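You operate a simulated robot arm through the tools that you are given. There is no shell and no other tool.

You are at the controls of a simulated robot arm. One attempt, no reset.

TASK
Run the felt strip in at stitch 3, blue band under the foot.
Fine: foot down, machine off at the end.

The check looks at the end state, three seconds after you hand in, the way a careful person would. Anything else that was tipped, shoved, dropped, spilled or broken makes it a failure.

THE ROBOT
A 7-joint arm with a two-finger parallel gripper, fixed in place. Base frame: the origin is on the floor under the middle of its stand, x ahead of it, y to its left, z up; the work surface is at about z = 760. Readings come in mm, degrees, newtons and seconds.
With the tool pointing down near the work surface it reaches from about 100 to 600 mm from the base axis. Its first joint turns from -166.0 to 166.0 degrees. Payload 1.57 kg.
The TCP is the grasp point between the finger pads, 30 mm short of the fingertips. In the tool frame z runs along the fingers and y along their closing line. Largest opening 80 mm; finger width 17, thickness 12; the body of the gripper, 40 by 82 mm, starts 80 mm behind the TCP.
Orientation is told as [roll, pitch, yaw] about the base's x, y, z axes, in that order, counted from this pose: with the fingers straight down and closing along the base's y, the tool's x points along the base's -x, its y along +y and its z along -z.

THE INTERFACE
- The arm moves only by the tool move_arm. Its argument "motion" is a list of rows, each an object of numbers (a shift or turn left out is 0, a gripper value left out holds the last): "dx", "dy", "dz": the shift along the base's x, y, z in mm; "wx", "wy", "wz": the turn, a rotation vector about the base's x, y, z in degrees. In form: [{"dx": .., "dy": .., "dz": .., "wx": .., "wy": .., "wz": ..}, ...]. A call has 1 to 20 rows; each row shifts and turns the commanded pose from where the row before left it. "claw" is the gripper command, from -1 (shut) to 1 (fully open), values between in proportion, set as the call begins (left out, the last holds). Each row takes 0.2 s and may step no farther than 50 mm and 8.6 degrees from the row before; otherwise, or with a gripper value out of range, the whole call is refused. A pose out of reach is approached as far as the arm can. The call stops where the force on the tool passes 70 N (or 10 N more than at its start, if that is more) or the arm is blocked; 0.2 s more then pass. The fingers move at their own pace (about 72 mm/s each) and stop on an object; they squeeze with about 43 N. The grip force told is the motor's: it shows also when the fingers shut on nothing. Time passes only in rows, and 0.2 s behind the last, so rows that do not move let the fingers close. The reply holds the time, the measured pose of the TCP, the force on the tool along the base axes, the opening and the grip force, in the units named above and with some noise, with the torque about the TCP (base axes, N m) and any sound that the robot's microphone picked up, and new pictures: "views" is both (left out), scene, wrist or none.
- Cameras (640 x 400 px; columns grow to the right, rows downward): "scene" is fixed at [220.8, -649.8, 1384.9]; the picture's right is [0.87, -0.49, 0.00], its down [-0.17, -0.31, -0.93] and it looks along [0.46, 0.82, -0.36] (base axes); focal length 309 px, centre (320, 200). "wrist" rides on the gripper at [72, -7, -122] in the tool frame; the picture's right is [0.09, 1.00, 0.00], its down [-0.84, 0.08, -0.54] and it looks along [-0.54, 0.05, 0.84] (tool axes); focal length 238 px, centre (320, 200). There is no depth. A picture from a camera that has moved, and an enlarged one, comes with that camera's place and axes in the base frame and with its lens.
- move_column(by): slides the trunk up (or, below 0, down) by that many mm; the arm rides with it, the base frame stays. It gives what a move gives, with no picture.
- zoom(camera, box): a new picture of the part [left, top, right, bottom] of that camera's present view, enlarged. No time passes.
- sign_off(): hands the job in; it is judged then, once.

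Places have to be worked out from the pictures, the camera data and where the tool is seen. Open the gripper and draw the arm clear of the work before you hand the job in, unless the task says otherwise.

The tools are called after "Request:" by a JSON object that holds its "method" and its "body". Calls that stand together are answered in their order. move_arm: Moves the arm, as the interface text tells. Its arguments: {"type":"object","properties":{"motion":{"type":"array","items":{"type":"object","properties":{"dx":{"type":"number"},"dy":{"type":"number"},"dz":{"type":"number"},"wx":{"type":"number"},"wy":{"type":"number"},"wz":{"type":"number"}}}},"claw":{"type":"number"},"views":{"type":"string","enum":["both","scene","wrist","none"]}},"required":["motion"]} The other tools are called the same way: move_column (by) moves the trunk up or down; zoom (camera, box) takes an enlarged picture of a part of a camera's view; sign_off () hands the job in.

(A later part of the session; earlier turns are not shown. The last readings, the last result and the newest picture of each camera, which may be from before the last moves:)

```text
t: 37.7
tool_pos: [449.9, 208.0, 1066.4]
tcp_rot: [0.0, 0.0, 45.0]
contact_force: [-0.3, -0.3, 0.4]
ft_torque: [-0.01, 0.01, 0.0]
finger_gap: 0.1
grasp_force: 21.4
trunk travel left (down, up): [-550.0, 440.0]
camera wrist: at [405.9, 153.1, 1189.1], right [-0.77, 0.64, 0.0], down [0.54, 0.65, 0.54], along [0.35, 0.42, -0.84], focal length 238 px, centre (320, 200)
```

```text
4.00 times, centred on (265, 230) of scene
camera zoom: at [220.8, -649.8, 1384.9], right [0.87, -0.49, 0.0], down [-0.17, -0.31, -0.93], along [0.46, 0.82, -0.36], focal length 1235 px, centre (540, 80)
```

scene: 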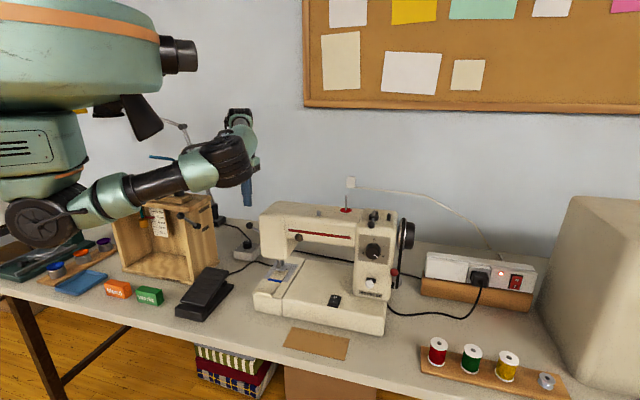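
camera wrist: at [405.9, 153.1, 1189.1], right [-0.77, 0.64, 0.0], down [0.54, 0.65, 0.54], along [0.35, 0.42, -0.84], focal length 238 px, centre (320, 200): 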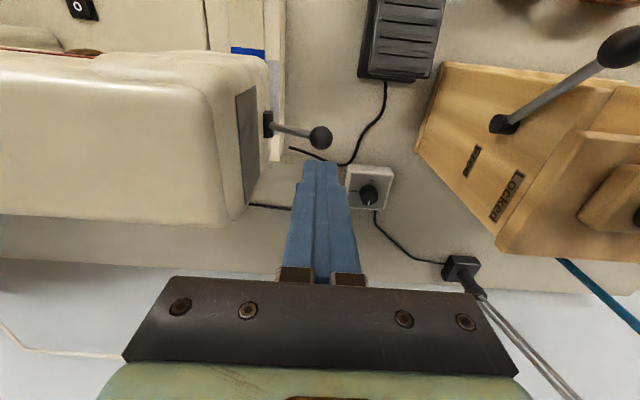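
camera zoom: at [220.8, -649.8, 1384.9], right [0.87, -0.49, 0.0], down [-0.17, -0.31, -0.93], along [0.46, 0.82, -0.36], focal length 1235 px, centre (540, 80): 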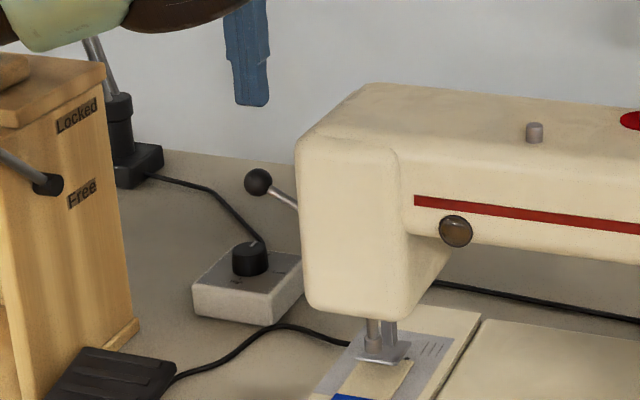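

Ball confirmed at (451,209,972). I align slightly outward over it and press down in steps along its travel, watching the force.

Request:
{"method": "move_arm", "body": {"motion": [{"dx": -0.9, "dy": 2.5, "dz": -25}, {"dz": -22}, {"dz": -10}, {"dz": -8}, {"dz": -8}, {"dz": -8}, {"dx": 0}], "views": "both"}}

Request:
{"method": "zoom", "body": {"camera": "wrist", "box": [230, 110, 410, 280]}}

Request:
{"method": "zoom", "body": {"camera": "scene", "box": [210, 180, 320, 280]}}

```text
t: 39.3
tool_pos: [449.8, 210.6, 987.8]
tcp_rot: [0.0, -0.1, 45.0]
contact_force: [-0.2, -0.4, 0.0]
ft_torque: [0.0, 0.01, 0.0]
finger_gap: 0.0
grasp_force: 21.5
trunk travel left (down, up): [-550.0, 440.0]
camera wrist: at [404.3, 155.3, 1108.6], right [-0.77, 0.64, 0.0], down [0.54, 0.65, 0.54], along [0.35, 0.42, -0.84], focal length 238 px, centre (320, 200)
```

scene: 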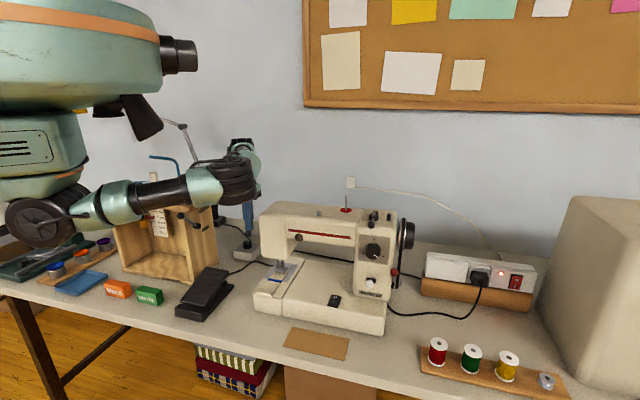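
wrist: 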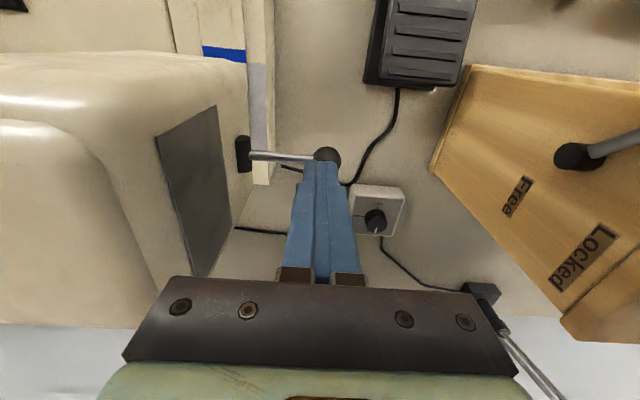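

```text
2.35 times, centred on (320, 195) of wrist
camera zoom: at [404.3, 155.3, 1108.6], right [-0.77, 0.64, 0.0], down [0.54, 0.65, 0.54], along [0.35, 0.42, -0.84], focal length 561 px, centre (320, 212)
```

zoom: 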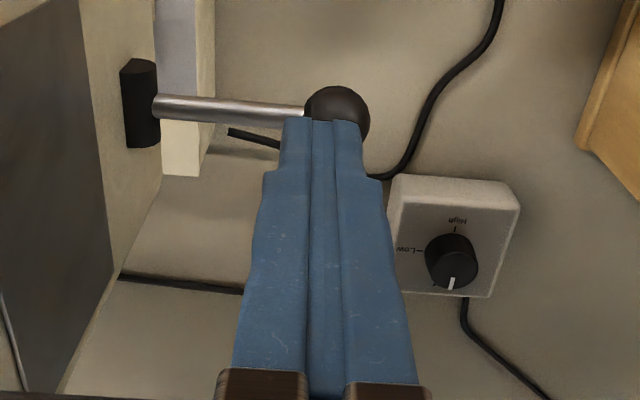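

```text
4.00 times, centred on (265, 230) of scene
camera zoom: at [220.8, -649.8, 1384.9], right [0.87, -0.49, 0.0], down [-0.17, -0.31, -0.93], along [0.46, 0.82, -0.36], focal length 1235 px, centre (540, 80)
```

zoom: 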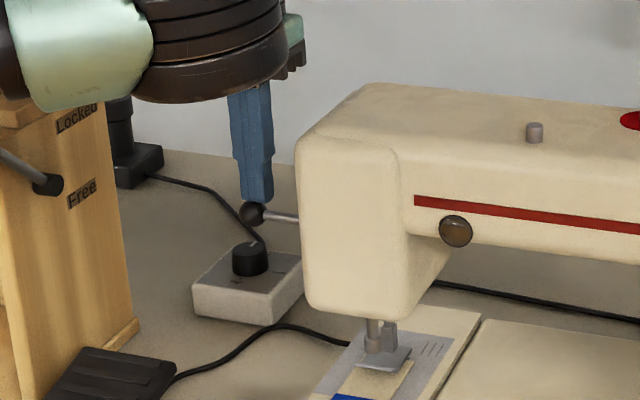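

The lever is going down with the finger on it. I continue pressing toward the down position.

Request:
{"method": "move_arm", "body": {"motion": [{"dz": -8}, {"dz": -8}, {"dz": -8}, {"dz": -6}, {"dz": -5}, {"dx": 0}], "views": "both"}}

Request:
{"method": "zoom", "body": {"camera": "wrist", "box": [230, 110, 410, 280]}}

Request:
{"method": "zoom", "body": {"camera": "scene", "box": [240, 240, 315, 310]}}

```text
t: 40.7
tool_pos: [448.6, 211.2, 952.0]
tcp_rot: [0.0, 0.0, 45.0]
contact_force: [0.4, 0.6, 0.0]
ft_torque: [0.01, -0.01, -0.03]
finger_gap: 0.0
grasp_force: 21.1
trunk travel left (down, up): [-550.0, 440.0]
camera wrist: at [404.4, 156.2, 1074.0], right [-0.77, 0.64, 0.0], down [0.54, 0.65, 0.54], along [0.35, 0.42, -0.84], focal length 238 px, centre (320, 200)
```

scene: 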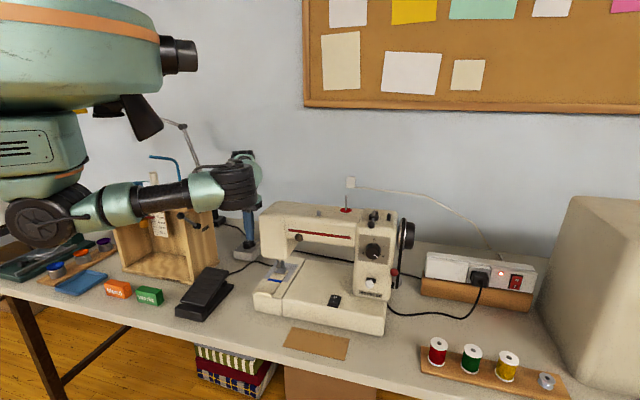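
wrist: 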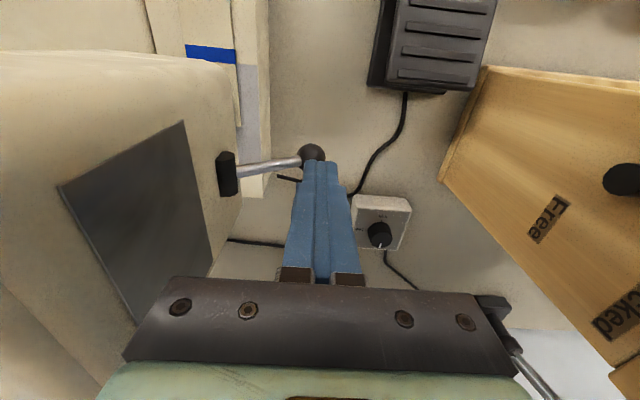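

```text
2.35 times, centred on (320, 195) of wrist
camera zoom: at [404.4, 156.2, 1074.0], right [-0.77, 0.64, 0.0], down [0.54, 0.65, 0.54], along [0.35, 0.42, -0.84], focal length 561 px, centre (320, 212)
```

zoom: 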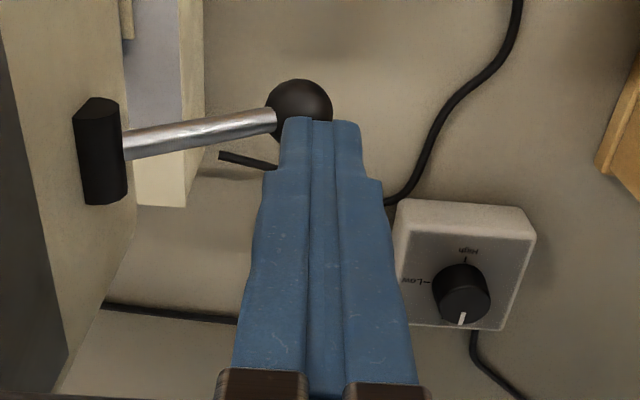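

```text
5.71 times, centred on (278, 275) of scene
camera zoom: at [220.8, -649.8, 1384.9], right [0.87, -0.49, 0.0], down [-0.17, -0.31, -0.93], along [0.46, 0.82, -0.36], focal length 1764 px, centre (563, -229)
```

zoom: 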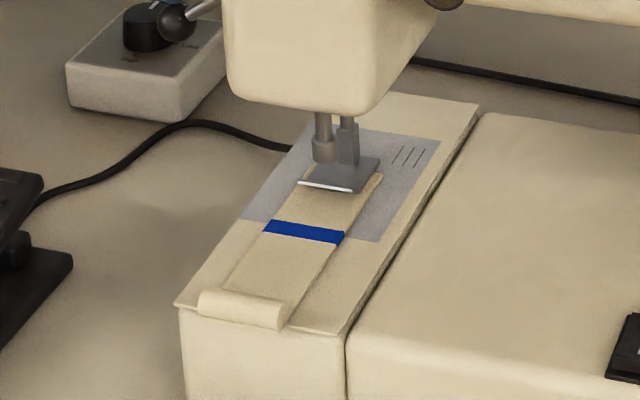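

The ball appears back at its original down position and the foot rests on the felt. I press a few more mm to be sure it is fully down, and zoom on the foot.

Request:
{"method": "move_arm", "body": {"motion": [{"dz": -3}, {"dz": -2}, {"dx": 0}], "views": "scene"}}

Request:
{"method": "zoom", "body": {"camera": "scene", "box": [265, 250, 310, 280]}}

```text
t: 41.5
tool_pos: [448.5, 211.7, 949.3]
tcp_rot: [-0.3, -0.3, 45.0]
contact_force: [4.0, -1.7, 20.4]
ft_torque: [-0.22, -0.21, 0.04]
finger_gap: 0.3
grasp_force: 21.4
trunk travel left (down, up): [-550.0, 440.0]
```

scene: 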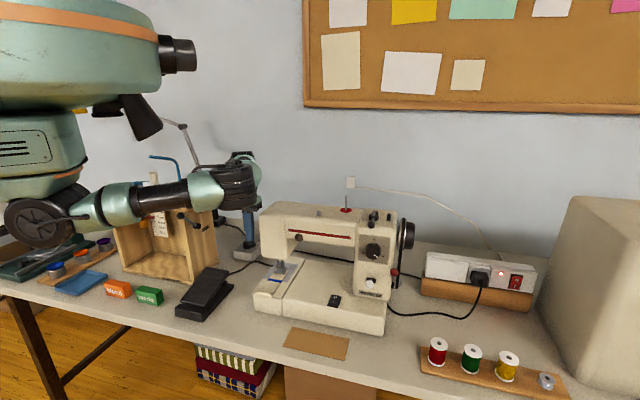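

```text
13.33 times, centred on (288, 265) of scene
camera zoom: at [220.8, -649.8, 1384.9], right [0.87, -0.49, 0.0], down [-0.17, -0.31, -0.93], along [0.46, 0.82, -0.36], focal length 4116 px, centre (753, -667)
```

zoom: 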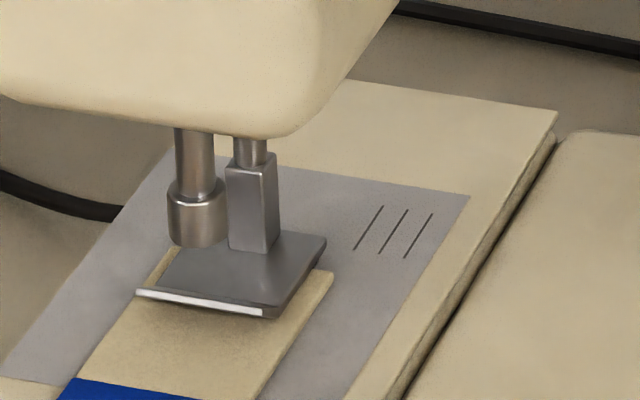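

The foot is firmly down on the felt, lever against its stop. Now the dial: I rise, travel back to the front of the machine and tilt the tool forward toward horizontal to face the dial.

Request:
{"method": "move_arm", "body": {"motion": [{"dz": 45}, {"dz": 45}, {"dz": 45}, {"dx": -8, "dy": -45}, {"dx": -8, "dy": -45}, {"dx": -8, "dy": -45}, {"dx": -4, "dy": -45}, {"dz": -10, "wx": 4.95, "wy": -4.95}, {"dz": -10, "wx": 4.95, "wy": -4.95}, {"dz": -10, "wx": 4.95, "wy": -4.95}, {"dz": -10, "wx": 4.95, "wy": -4.95}, {"dz": -10, "wx": 4.95, "wy": -4.95}, {"dz": -10, "wx": 4.95, "wy": -4.95}, {"wx": 4.95, "wy": -4.95}, {"wx": 4.95, "wy": -4.95}, {"wx": 4.95, "wy": -4.95}, {"dx": 0}], "views": "both", "claw": 1}}

```text
t: 45.1
tool_pos: [421.4, 32.4, 1021.1]
tcp_rot: [-0.1, -63.0, 45.0]
contact_force: [0.7, 0.8, 0.2]
ft_torque: [0.04, -0.01, -0.01]
finger_gap: 79.8
grasp_force: 0.3
trunk travel left (down, up): [-550.0, 440.0]
camera wrist: at [326.7, -72.6, 1012.0], right [-0.73, 0.67, -0.08], down [-0.13, -0.02, 0.99], along [0.67, 0.74, 0.1], focal length 238 px, centre (320, 200)
```

scene: 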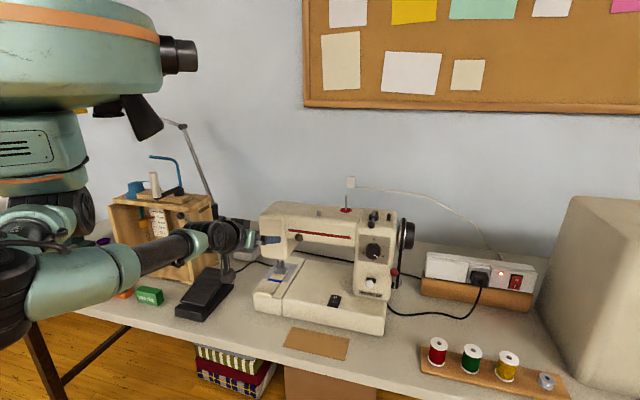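
wrist: 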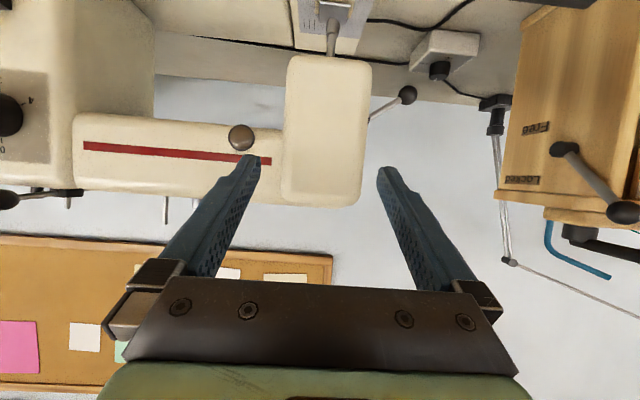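

Tilt to 63° works. I now travel right along the machine's front, keeping back from it, toward the dial.

Request:
{"method": "move_arm", "body": {"motion": [{"dx": -10, "dy": -25}, {"dx": 15, "dy": -35}, {"dx": 27, "dy": -30}, {"dx": 28, "dy": -28}, {"dx": 28, "dy": -28}, {"dx": 28, "dy": -28}, {"dx": 0}], "views": "both"}}

```text
t: 46.7
tool_pos: [534.5, -143.5, 1020.2]
tcp_rot: [-0.3, -62.9, 45.2]
contact_force: [0.3, -0.3, -0.3]
ft_torque: [0.0, 0.02, -0.02]
finger_gap: 80.0
grasp_force: 0.1
trunk travel left (down, up): [-550.0, 440.0]
camera wrist: at [441.1, -247.2, 1011.0], right [-0.73, 0.67, -0.08], down [-0.13, -0.02, 0.99], along [0.67, 0.74, 0.1], focal length 238 px, centre (320, 200)
```

scene: 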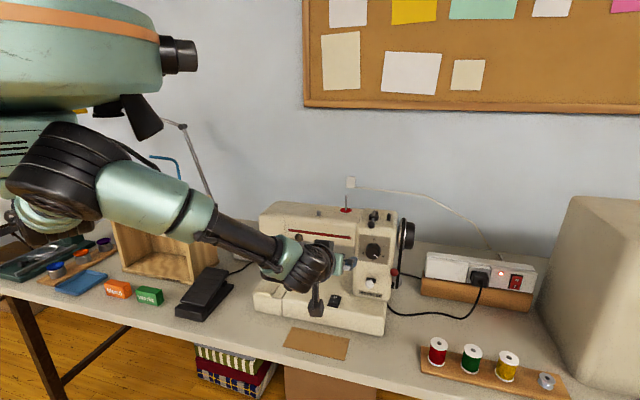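
wrist: 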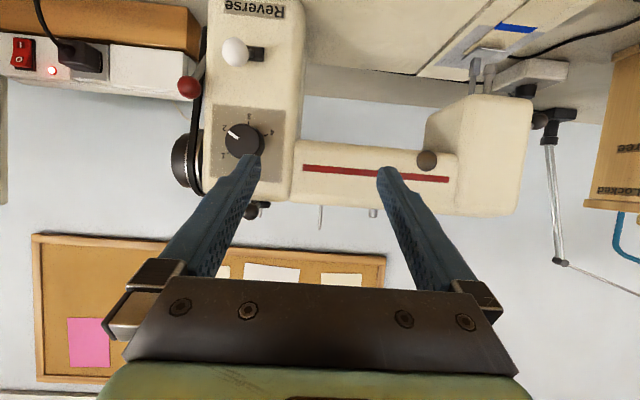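

The dial is now seen nearly face-on. I zoom in on it.

Request:
{"method": "zoom", "body": {"camera": "wrist", "box": [195, 90, 295, 190]}}

Request:
{"method": "zoom", "body": {"camera": "wrist", "box": [150, 0, 310, 150]}}

Request:
{"method": "zoom", "body": {"camera": "scene", "box": [270, 210, 430, 330]}}

```text
4.00 times, centred on (245, 140) of wrist
camera zoom: at [441.1, -247.2, 1011.0], right [-0.73, 0.67, -0.08], down [-0.13, -0.02, 0.99], along [0.67, 0.74, 0.1], focal length 953 px, centre (620, 440)
```

zoom: 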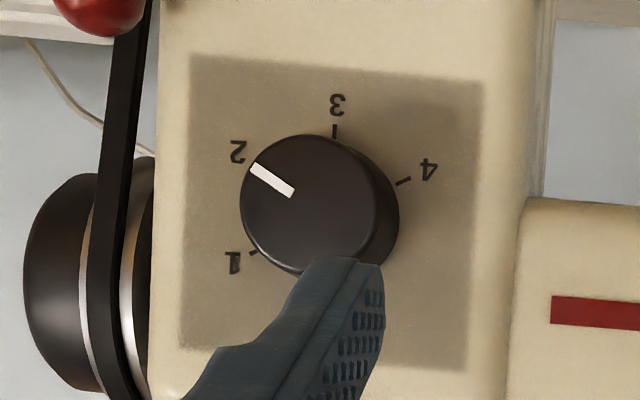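

```text
2.67 times, centred on (230, 75) of wrist
camera zoom: at [441.1, -247.2, 1011.0], right [-0.73, 0.67, -0.08], down [-0.13, -0.02, 0.99], along [0.67, 0.74, 0.1], focal length 636 px, centre (560, 533)
```

zoom: 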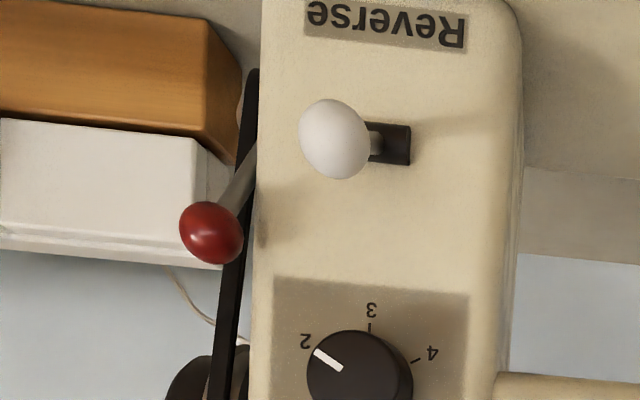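

```text
3.33 times, centred on (350, 270) of scene
camera zoom: at [220.8, -649.8, 1384.9], right [0.87, -0.49, 0.0], down [-0.17, -0.31, -0.93], along [0.46, 0.82, -0.36], focal length 1029 px, centre (220, -33)
```

zoom: 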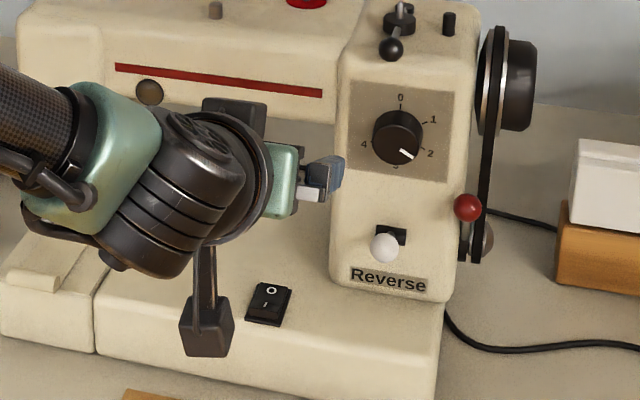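

Labels sit at 60° steps with 3 straight at the bottom; the pointer is at 2, so I need a 60° clockwise turn. Knob face ≈ (672,-118,983), 35 mm across, about 20 mm deep. I bring the tool horizontal, facing the knob 80 mm in front of it.

Request:
{"method": "move_arm", "body": {"motion": [{"dx": 20.2, "dy": -7.8, "dz": -9.3, "wx": 4.77, "wy": -4.77}, {"dx": 20.2, "dy": -7.8, "dz": -9.3, "wx": 4.77, "wy": -4.77}, {"dx": 20.2, "dy": -7.8, "dz": -9.3, "wx": 4.77, "wy": -4.77}, {"dx": 20.2, "dy": -7.8, "dz": -9.3, "wx": 4.77, "wy": -4.77}, {"dx": 0}], "views": "both", "claw": 0.5}}

Request:
{"method": "zoom", "body": {"camera": "wrist", "box": [240, 100, 400, 250]}}

Request:
{"method": "zoom", "body": {"camera": "scene", "box": [300, 200, 430, 320]}}

```text
t: 47.9
tool_pos: [620.3, -174.0, 985.0]
tcp_rot: [-146.4, -89.8, -168.6]
contact_force: [0.4, -0.4, -0.4]
ft_torque: [0.02, -0.01, 0.07]
finger_gap: 60.1
grasp_force: 0.1
trunk travel left (down, up): [-550.0, 440.0]
camera wrist: at [538.6, -264.0, 912.6], right [-0.7, 0.7, -0.09], down [-0.44, -0.33, 0.84], along [0.56, 0.63, 0.54], focal length 238 px, centre (320, 200)
```

scene: 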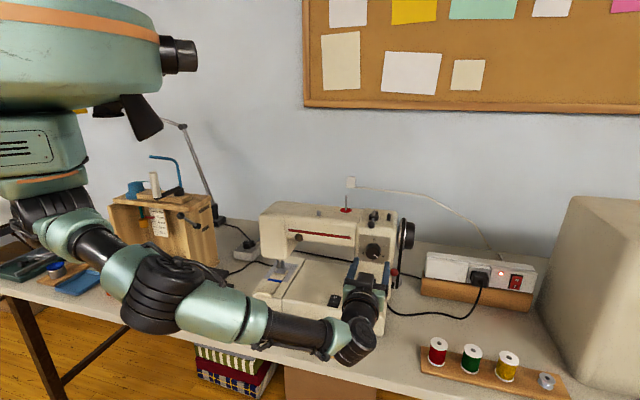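
wrist: 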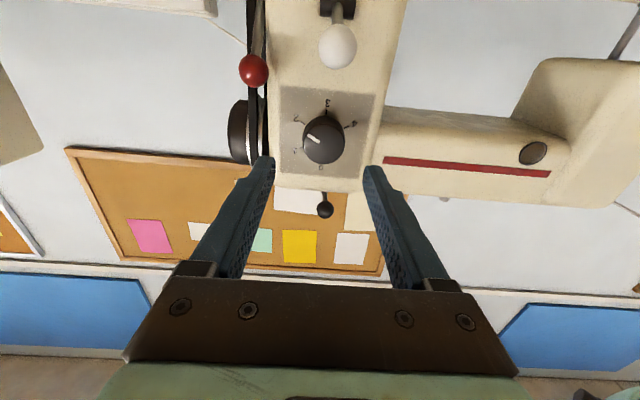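

```text
2.67 times, centred on (320, 175) of wrist
camera zoom: at [538.6, -264.0, 912.6], right [-0.7, 0.7, -0.09], down [-0.44, -0.33, 0.84], along [0.56, 0.63, 0.54], focal length 636 px, centre (320, 267)
```

zoom: 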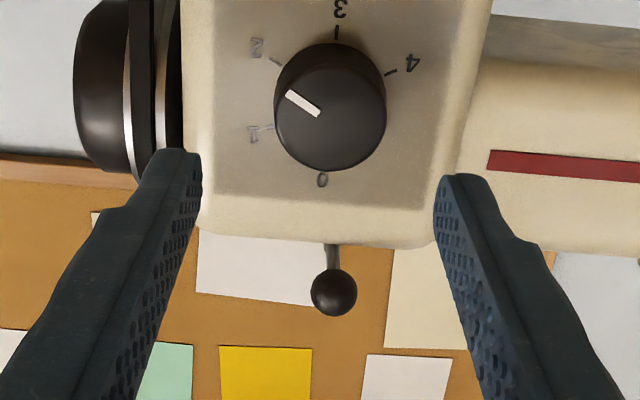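

```text
3.33 times, centred on (365, 260) of scene
camera zoom: at [220.8, -649.8, 1384.9], right [0.87, -0.49, 0.0], down [-0.17, -0.31, -0.93], along [0.46, 0.82, -0.36], focal length 1029 px, centre (170, 0)
```

zoom: 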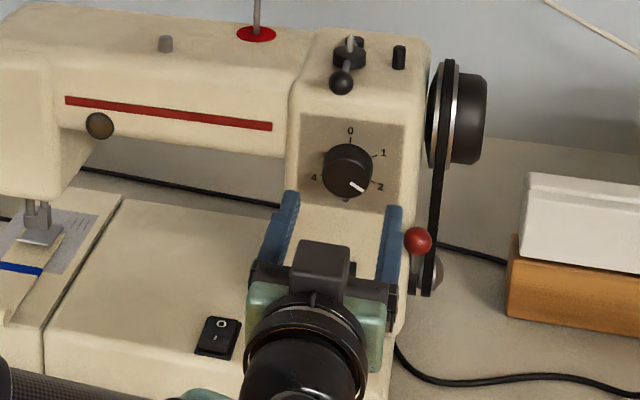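

The tool is level and pointing along the feed direction; the knob is 3 mm to the left of my axis and ~76 mm ahead. I correct that and roll the gripper −30° so that the turn goes from −30° to +30°.

Request:
{"method": "move_arm", "body": {"motion": [{"dx": -2.1, "dy": 2.1, "dz": -1.5, "wx": -5.3, "wy": -5.3}, {"wx": -5.3, "wy": -5.3}, {"wx": -5.3, "wy": -5.3}, {"wx": -5.3, "wy": -5.3}, {"dx": 0}], "views": "both"}}

Request:
{"method": "zoom", "body": {"camera": "wrist", "box": [240, 80, 400, 230]}}

```text
t: 49.1
tool_pos: [615.7, -171.6, 983.0]
tcp_rot: [-90.1, -59.9, 134.9]
contact_force: [-0.4, -0.3, -0.5]
ft_torque: [0.02, 0.01, 0.03]
finger_gap: 60.0
grasp_force: 0.2
trunk travel left (down, up): [-550.0, 440.0]
camera wrist: at [560.3, -287.2, 924.1], right [-0.58, 0.58, -0.58], down [-0.73, -0.04, 0.68], along [0.37, 0.82, 0.44], focal length 238 px, centre (320, 200)
```

scene: 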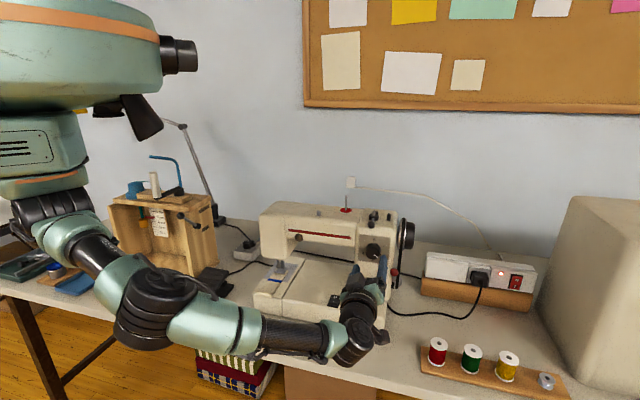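
wrist: 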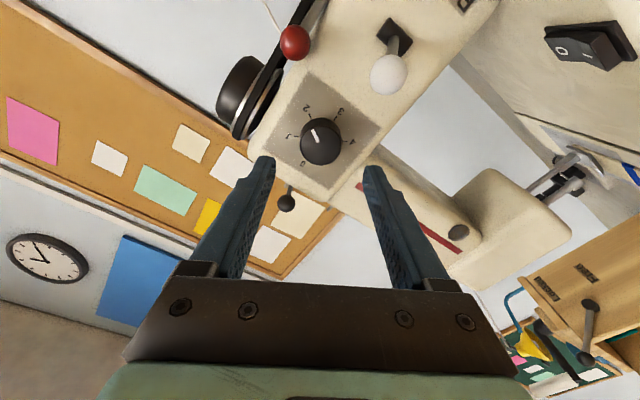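

```text
2.67 times, centred on (320, 155) of wrist
camera zoom: at [560.3, -287.2, 924.1], right [-0.58, 0.58, -0.58], down [-0.73, -0.04, 0.68], along [0.37, 0.82, 0.44], focal length 636 px, centre (320, 320)
```

zoom: 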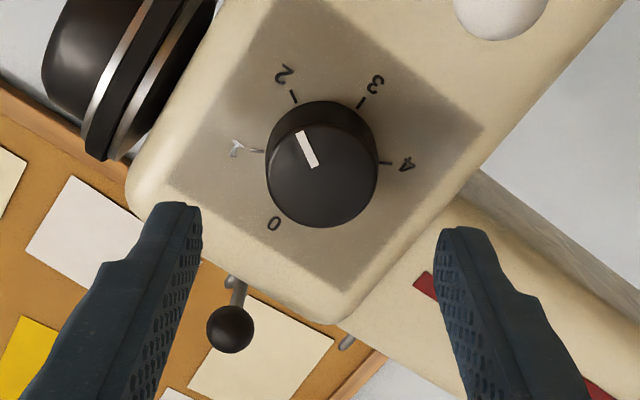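

The knob is on the tool axis. I advance 50 mm along it, so the tips just reach the knob's face, and check.

Request:
{"method": "move_arm", "body": {"motion": [{"dx": 8.8, "dy": 8.8}, {"dx": 8.8, "dy": 8.8}, {"dx": 8.8, "dy": 8.8}, {"dx": 8.8, "dy": 8.8}, {"dx": 0}], "views": "both"}}

Request:
{"method": "zoom", "body": {"camera": "wrist", "box": [240, 80, 400, 230]}}

Request:
{"method": "zoom", "body": {"camera": "scene", "box": [340, 210, 430, 290]}}

```text
t: 50.3
tool_pos: [650.4, -135.2, 983.5]
tcp_rot: [-90.0, -59.9, 135.0]
contact_force: [0.1, 0.2, -0.3]
ft_torque: [0.0, 0.0, -0.01]
finger_gap: 59.9
grasp_force: 0.1
trunk travel left (down, up): [-550.0, 440.0]
camera wrist: at [595.2, -250.8, 924.0], right [-0.58, 0.58, -0.58], down [-0.73, -0.04, 0.69], along [0.37, 0.82, 0.44], focal length 238 px, centre (320, 200)
```

scene: 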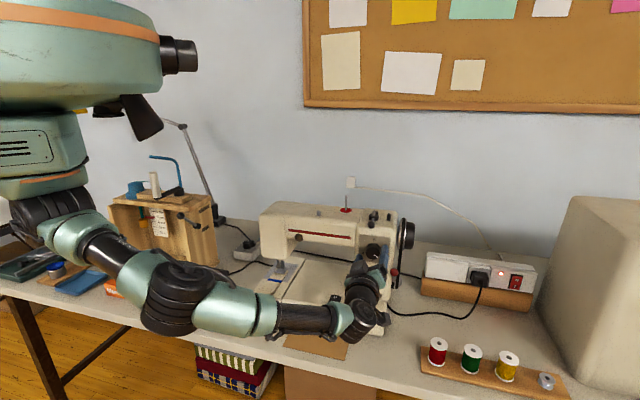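
wrist: 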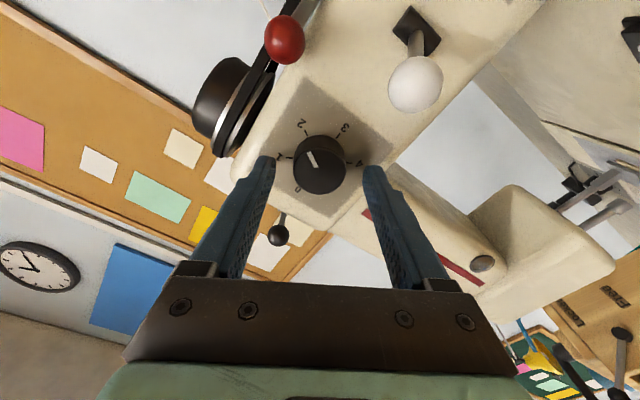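

```text
2.67 times, centred on (320, 155) of wrist
camera zoom: at [595.2, -250.8, 924.0], right [-0.58, 0.58, -0.58], down [-0.73, -0.04, 0.69], along [0.37, 0.82, 0.44], focal length 636 px, centre (320, 320)
```

zoom: 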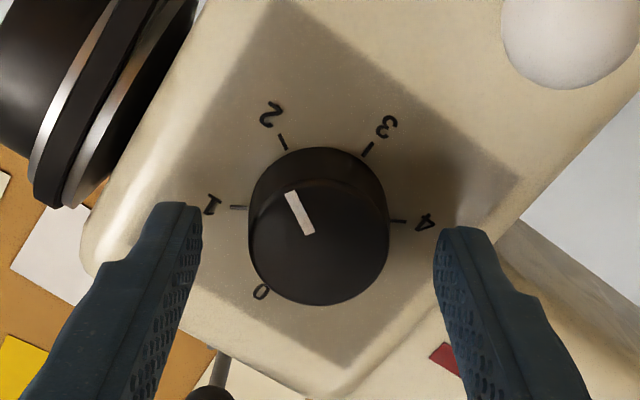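

```text
5.00 times, centred on (385, 250) of scene
camera zoom: at [220.8, -649.8, 1384.9], right [0.87, -0.49, 0.0], down [-0.17, -0.31, -0.93], along [0.46, 0.82, -0.36], focal length 1543 px, centre (-5, -50)
```

zoom: 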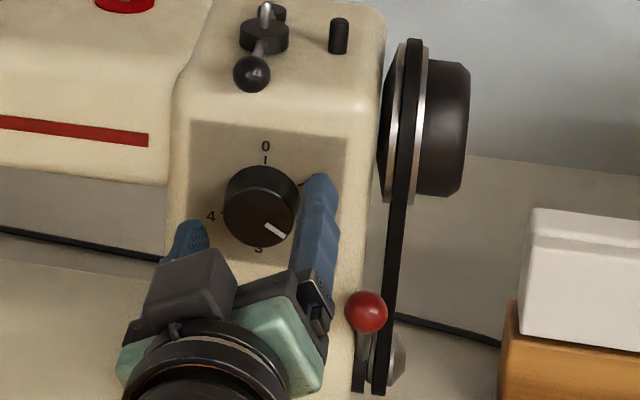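

The knob is centred between the fingers, whose tips are just at its face. I advance 12 mm more so the pads overlap its rim, then close.

Request:
{"method": "move_arm", "body": {"motion": [{"dx": 4.3, "dy": 4.3}, {"dx": 4.2, "dy": 4.2}, {"dx": 0}], "views": "none"}}

Request:
{"method": "move_arm", "body": {"motion": [{"dx": 0}, {"dx": 0}, {"dx": 0}], "views": "both", "claw": -1}}

Request:
{"method": "zoom", "body": {"camera": "wrist", "box": [240, 80, 400, 230]}}

Request:
{"method": "zoom", "body": {"camera": "scene", "box": [340, 210, 430, 290]}}

```text
t: 51.1
tool_pos: [657.5, -126.9, 981.6]
tcp_rot: [-90.2, -60.0, 134.9]
contact_force: [0.1, 0.2, 0.1]
ft_torque: [0.01, -0.02, 0.01]
finger_gap: 60.0
grasp_force: 0.2
trunk travel left (down, up): [-550.0, 440.0]
```

```text
t: 51.9
tool_pos: [659.8, -128.4, 982.9]
tcp_rot: [-90.1, -60.0, 135.0]
contact_force: [5.6, -1.8, 4.0]
ft_torque: [0.05, -0.05, -0.18]
finger_gap: 37.4
grasp_force: 43.1
trunk travel left (down, up): [-550.0, 440.0]
camera wrist: at [603.6, -242.9, 923.9], right [-0.58, 0.58, -0.58], down [-0.73, -0.04, 0.69], along [0.37, 0.81, 0.44], focal length 238 px, centre (320, 200)
```

scene: 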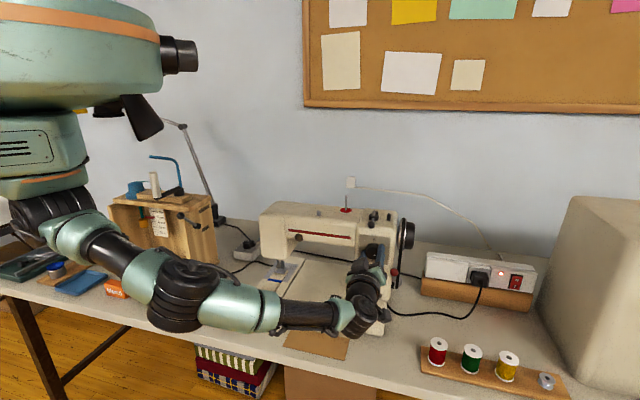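
wrist: 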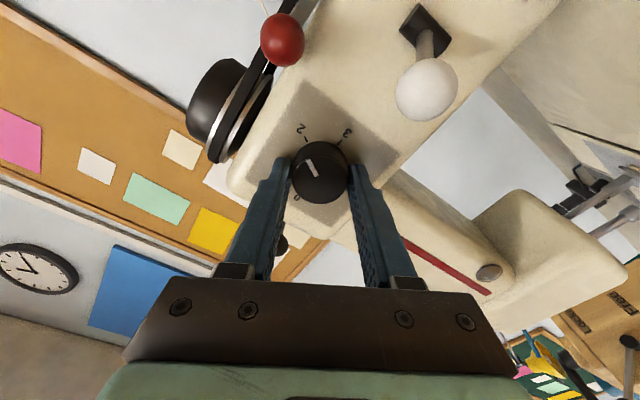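

```text
2.67 times, centred on (320, 155) of wrist
camera zoom: at [603.6, -242.9, 923.9], right [-0.58, 0.58, -0.58], down [-0.73, -0.04, 0.69], along [0.37, 0.81, 0.44], focal length 636 px, centre (320, 320)
```

zoom: 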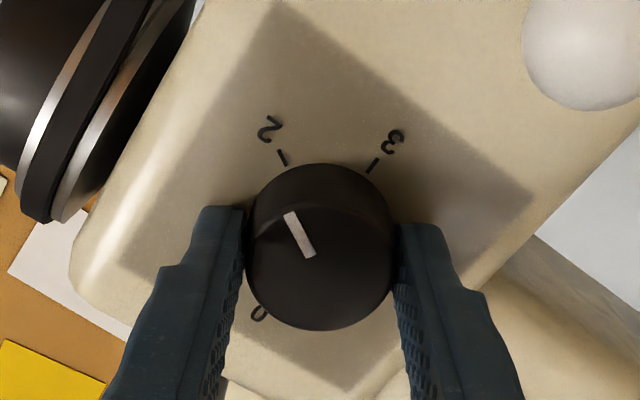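

```text
5.00 times, centred on (385, 250) of scene
camera zoom: at [220.8, -649.8, 1384.9], right [0.87, -0.49, 0.0], down [-0.17, -0.31, -0.93], along [0.46, 0.82, -0.36], focal length 1543 px, centre (-5, -50)
```

zoom: 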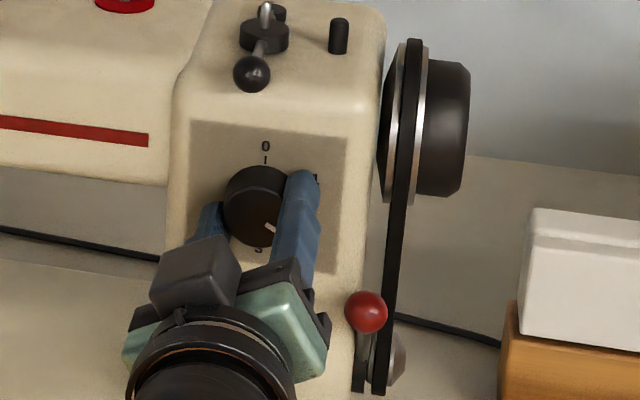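

The knob is held (37.4 mm). I turn about the tool axis +30° first and check that the pointer follows.

Request:
{"method": "move_arm", "body": {"motion": [{"wx": 5.3, "wy": 5.3}, {"wx": 5.3, "wy": 5.3}, {"wx": 5.3, "wy": 5.3}, {"wx": 5.3, "wy": 5.3}, {"dx": 0}], "views": "wrist"}}

Request:
{"method": "zoom", "body": {"camera": "wrist", "box": [240, 80, 400, 230]}}

```text
t: 53.1
tool_pos: [659.0, -128.0, 983.4]
tcp_rot: [108.9, -89.9, -64.0]
contact_force: [6.7, -1.9, 6.9]
ft_torque: [0.02, -0.02, -0.17]
finger_gap: 36.9
grasp_force: 43.5
trunk travel left (down, up): [-550.0, 440.0]
camera wrist: at [579.1, -218.4, 911.1], right [-0.7, 0.71, -0.09], down [-0.44, -0.33, 0.84], along [0.56, 0.63, 0.54], focal length 238 px, centre (320, 200)
```

wrist: 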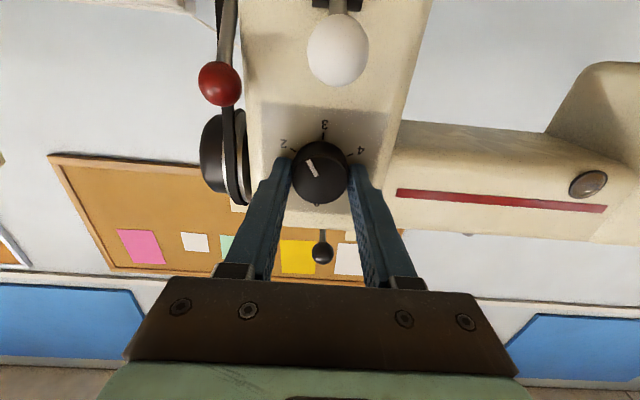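

```text
2.67 times, centred on (320, 155) of wrist
camera zoom: at [579.1, -218.4, 911.1], right [-0.7, 0.71, -0.09], down [-0.44, -0.33, 0.84], along [0.56, 0.63, 0.54], focal length 636 px, centre (320, 320)
```

zoom: 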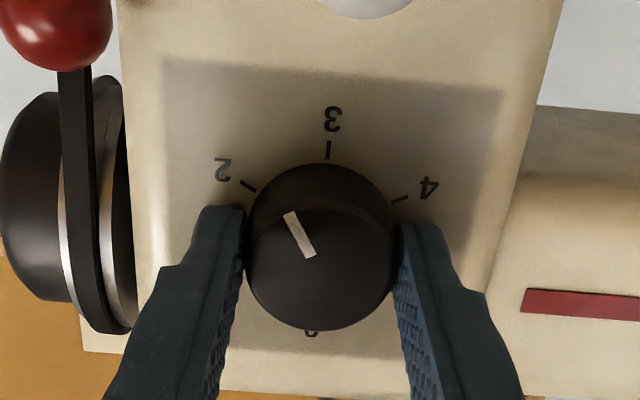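

The pointer follows the gripper and is now halfway between 2 and 3. I turn the remaining 30°.

Request:
{"method": "move_arm", "body": {"motion": [{"wx": 5.3, "wy": 5.3}, {"wx": 5.3, "wy": 5.3}, {"wx": 5.3, "wy": 5.3}, {"wx": 5.3, "wy": 5.3}, {"dx": 0}], "views": "both"}}

Request:
{"method": "zoom", "body": {"camera": "wrist", "box": [240, 80, 400, 230]}}

Request:
{"method": "zoom", "body": {"camera": "scene", "box": [340, 210, 430, 290]}}

```text
t: 54.3
tool_pos: [659.9, -128.1, 983.0]
tcp_rot: [89.9, -60.0, -45.1]
contact_force: [11.9, -3.3, 7.1]
ft_torque: [0.21, -0.19, -0.56]
finger_gap: 37.0
grasp_force: 43.1
trunk travel left (down, up): [-550.0, 440.0]
camera wrist: at [553.4, -192.7, 917.4], right [-0.64, 0.64, 0.42], down [-0.14, -0.63, 0.76], along [0.76, 0.43, 0.49], focal length 238 px, centre (320, 200)
```

scene: 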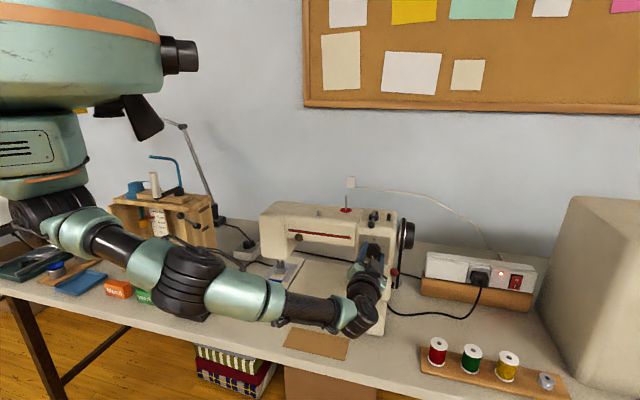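
wrist: 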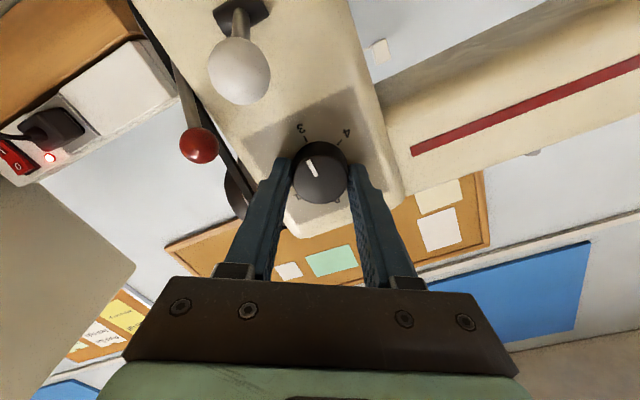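

```text
2.67 times, centred on (320, 155) of wrist
camera zoom: at [553.4, -192.7, 917.4], right [-0.64, 0.64, 0.42], down [-0.14, -0.63, 0.76], along [0.76, 0.43, 0.49], focal length 636 px, centre (320, 320)
```

zoom: 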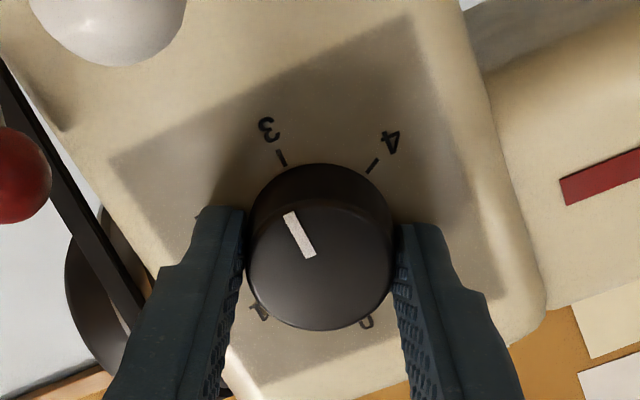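

```text
5.00 times, centred on (385, 250) of scene
camera zoom: at [220.8, -649.8, 1384.9], right [0.87, -0.49, 0.0], down [-0.17, -0.31, -0.93], along [0.46, 0.82, -0.36], focal length 1543 px, centre (-5, -50)
```

zoom: 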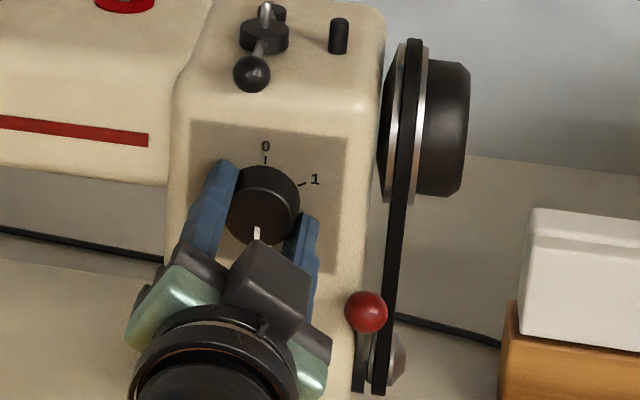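

The pointer now sits at 3 exactly as it sat at 2 before. I open the fingers, back straight off along the tool axis and verify.

Request:
{"method": "move_arm", "body": {"motion": [{"dx": 0}, {"dx": 0}, {"dx": -7, "dy": -7}, {"dx": -14, "dy": -14}, {"dx": -20, "dy": -20}, {"dx": -20, "dy": -20}, {"dx": 0}], "views": "both", "claw": 0.4}}

Request:
{"method": "zoom", "body": {"camera": "wrist", "box": [240, 60, 400, 210]}}

Request:
{"method": "zoom", "body": {"camera": "scene", "box": [340, 210, 430, 290]}}

```text
t: 55.9
tool_pos: [596.9, -189.2, 983.6]
tcp_rot: [89.9, -60.1, -44.9]
contact_force: [-0.6, -0.5, -0.9]
ft_torque: [-0.01, 0.02, -0.01]
finger_gap: 55.9
grasp_force: 0.0
trunk travel left (down, up): [-550.0, 440.0]
camera wrist: at [491.1, -253.7, 918.0], right [-0.64, 0.64, 0.42], down [-0.13, -0.63, 0.76], along [0.75, 0.44, 0.49], focal length 238 px, centre (320, 200)
```

scene: 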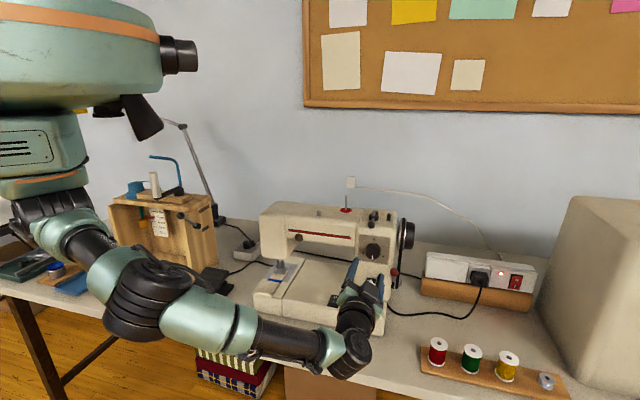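
wrist: 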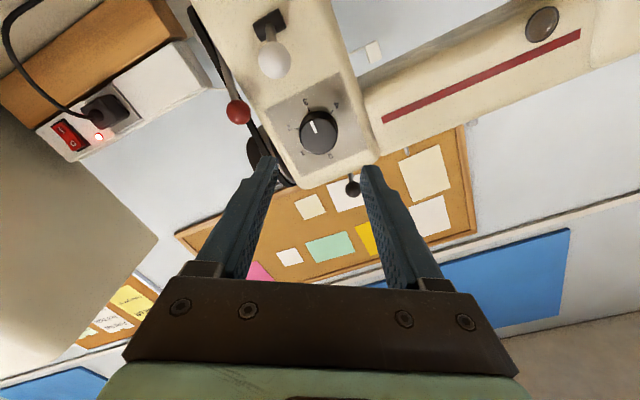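

```text
2.67 times, centred on (320, 135) of wrist
camera zoom: at [491.1, -253.7, 918.0], right [-0.64, 0.64, 0.42], down [-0.13, -0.63, 0.76], along [0.75, 0.44, 0.49], focal length 636 px, centre (320, 373)
```

zoom: 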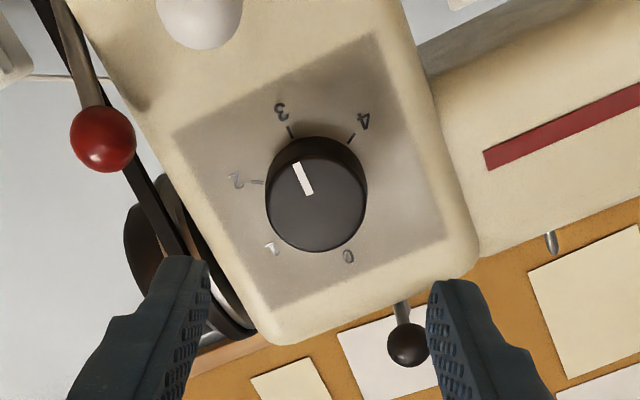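

```text
5.00 times, centred on (385, 250) of scene
camera zoom: at [220.8, -649.8, 1384.9], right [0.87, -0.49, 0.0], down [-0.17, -0.31, -0.93], along [0.46, 0.82, -0.36], focal length 1543 px, centre (-5, -50)
```

zoom: 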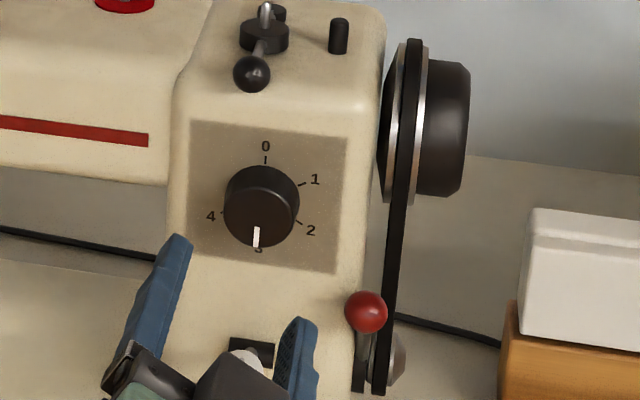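

Dial confirmed at 3. Next the rocker: I roll the gripper back, tilt it toward pointing down (20° forward) and come over the front area of the bed for a close look.

Request:
{"method": "move_arm", "body": {"motion": [{"dx": -8, "dy": 4, "wx": -5.3, "wy": -5.3}, {"dx": -8, "dy": 4, "wx": -5.3, "wy": -5.3}, {"dx": -8, "dy": 4, "wx": -5.3, "wy": -5.3}, {"dx": -8, "dy": 4, "wx": -5.3, "wy": -5.3}, {"wx": -4.95, "wy": 4.95}, {"wx": -4.95, "wy": 4.95}, {"wx": -4.95, "wy": 4.95}, {"wx": -4.95, "wy": 4.95}, {"wx": -4.95, "wy": 4.95}, {"wx": -4.95, "wy": 4.95}, {"wx": -4.95, "wy": 4.95}, {"wx": -4.95, "wy": 4.95}, {"wx": -4.95, "wy": 4.95}, {"wx": -4.95, "wy": 4.95}, {"dx": 0}], "views": "both", "claw": -1}}

```text
t: 59.3
tool_pos: [547.6, -162.8, 924.6]
tcp_rot: [9.0, -39.0, 38.0]
contact_force: [-0.1, -0.5, -0.3]
ft_torque: [0.01, -0.01, 0.01]
finger_gap: 0.0
grasp_force: 20.8
out of reach, approached as far as the arm can: row 12, 13, 14
trunk travel left (down, up): [-550.0, 440.0]
stopped in row 15: the arm was blocked; the commanded pose is now the measured one
camera wrist: at [461.3, -261.8, 972.4], right [-0.74, 0.67, 0.06], down [0.25, 0.18, 0.95], along [0.63, 0.72, -0.3], focal length 238 px, centre (320, 200)
```

scene: 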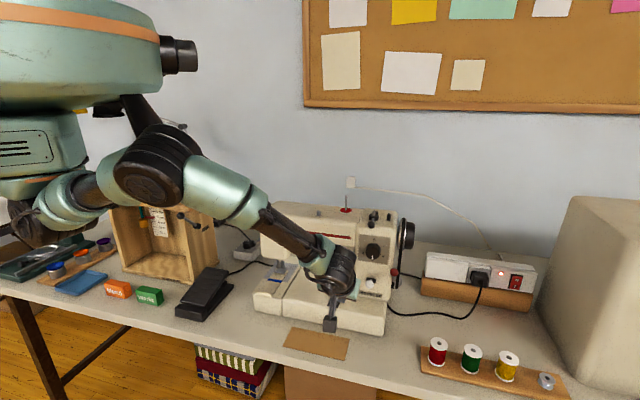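
wrist: 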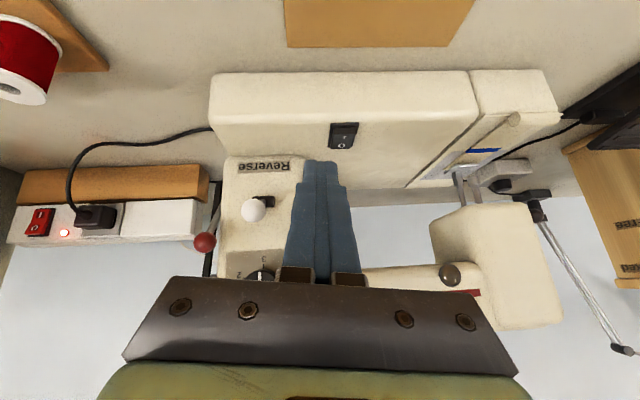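

The arm hit a joint limit with that heading (no contact force). I rotate the heading back toward the arm's radial direction, which frees the wrist, and lift slightly.

Request:
{"method": "move_arm", "body": {"motion": [{"dz": 10, "wz": -8.3}, {"dz": 10, "wz": -8.3}, {"dz": 10, "wz": -8.3}, {"wz": -8.3}, {"wz": -8.3}, {"wz": -8.3}, {"dx": 0}], "views": "both"}}

```text
t: 61.1
tool_pos: [546.4, -149.7, 903.1]
tcp_rot: [12.8, -35.4, -13.9]
contact_force: [0.7, -0.3, 0.3]
ft_torque: [-0.03, 0.02, -0.01]
finger_gap: 0.0
grasp_force: 21.2
out of reach, approached as far as the arm can: row 3, 4, 5
trunk travel left (down, up): [-550.0, 440.0]
stopped in row 7: the arm was blocked; the commanded pose is now the measured one
camera wrist: at [416.4, -150.4, 956.1], right [0.04, 0.99, 0.13], down [0.34, -0.13, 0.93], along [0.94, 0.01, -0.34], focal length 238 px, centre (320, 200)
```

scene: 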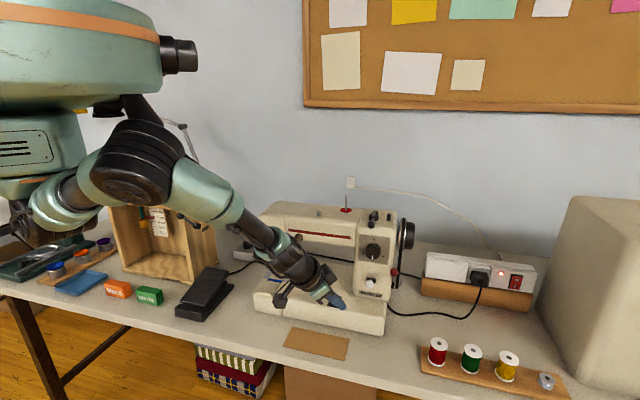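
wrist: 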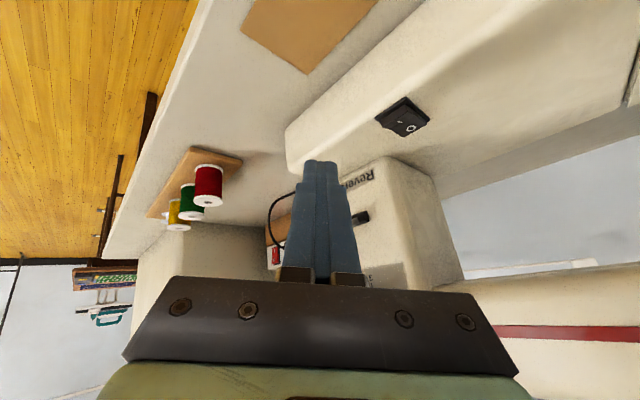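

The wrist is still near a limit here. I pull back toward the base and up to a comfortable posture before approaching the rocker anew.

Request:
{"method": "move_arm", "body": {"motion": [{"dx": -20, "dy": 10, "dz": 15}, {"dx": -20, "dy": 10, "dz": 15}, {"dx": -20, "dy": 10, "dz": 15}, {"dx": -20, "dy": 10, "dz": 15}, {"dx": -20, "dy": 10, "dz": 15}, {"dx": 0}], "views": "scene"}}

```text
t: 62.5
tool_pos: [445.0, -86.3, 968.9]
tcp_rot: [16.2, -34.3, -15.6]
contact_force: [-0.3, 1.0, 0.0]
ft_torque: [0.01, -0.01, 0.03]
finger_gap: 0.0
grasp_force: 21.4
trunk travel left (down, up): [-550.0, 440.0]
```

scene: 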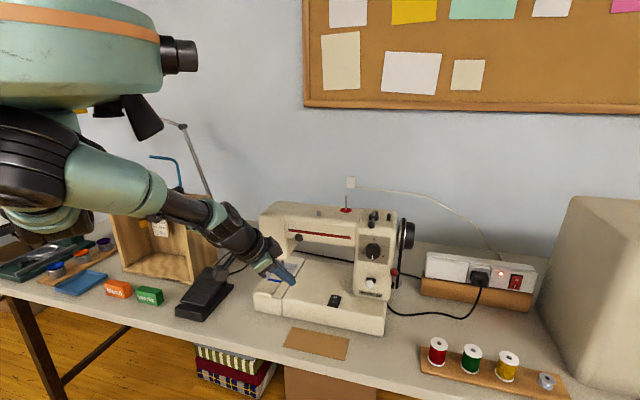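

Now I straighten the tool to point down (removing yaw, pitch and roll in turn) while rising.

Request:
{"method": "move_arm", "body": {"motion": [{"dz": 8, "wz": 7.8}, {"dz": 8, "wz": 7.8}, {"dz": 8, "wy": 6.86}, {"dz": 8, "wy": 6.86}, {"dz": 8, "wy": 6.86}, {"dz": 8, "wy": 6.86}, {"dz": 8, "wy": 6.86}, {"wx": -8.1}, {"wx": -8.1}, {"dx": 0}], "views": "both"}}

```text
t: 64.7
tool_pos: [446.6, -99.3, 1035.8]
tcp_rot: [-2.6, -0.9, 1.7]
contact_force: [-0.6, -0.4, -0.5]
ft_torque: [-0.01, -0.02, 0.0]
finger_gap: 0.0
grasp_force: 21.6
trunk travel left (down, up): [-550.0, 440.0]
camera wrist: at [374.2, -102.2, 1156.3], right [-0.12, 0.99, -0.05], down [0.82, 0.13, 0.55], along [0.55, 0.03, -0.83], focal length 238 px, centre (320, 200)
```

scene: 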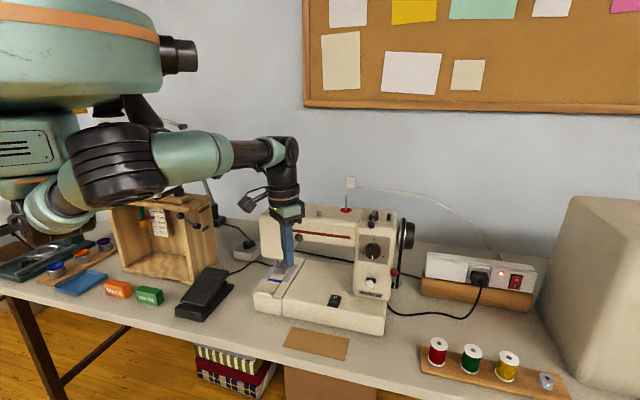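
wrist: 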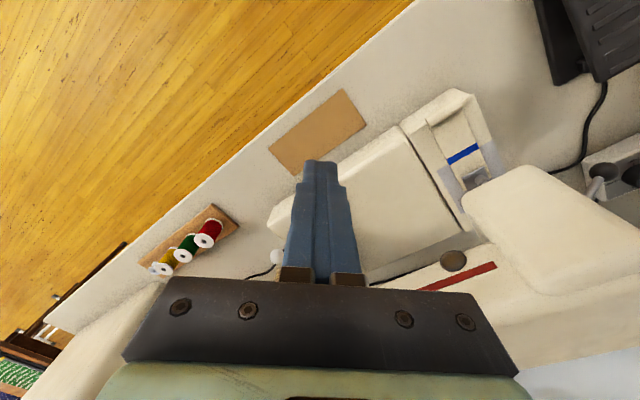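

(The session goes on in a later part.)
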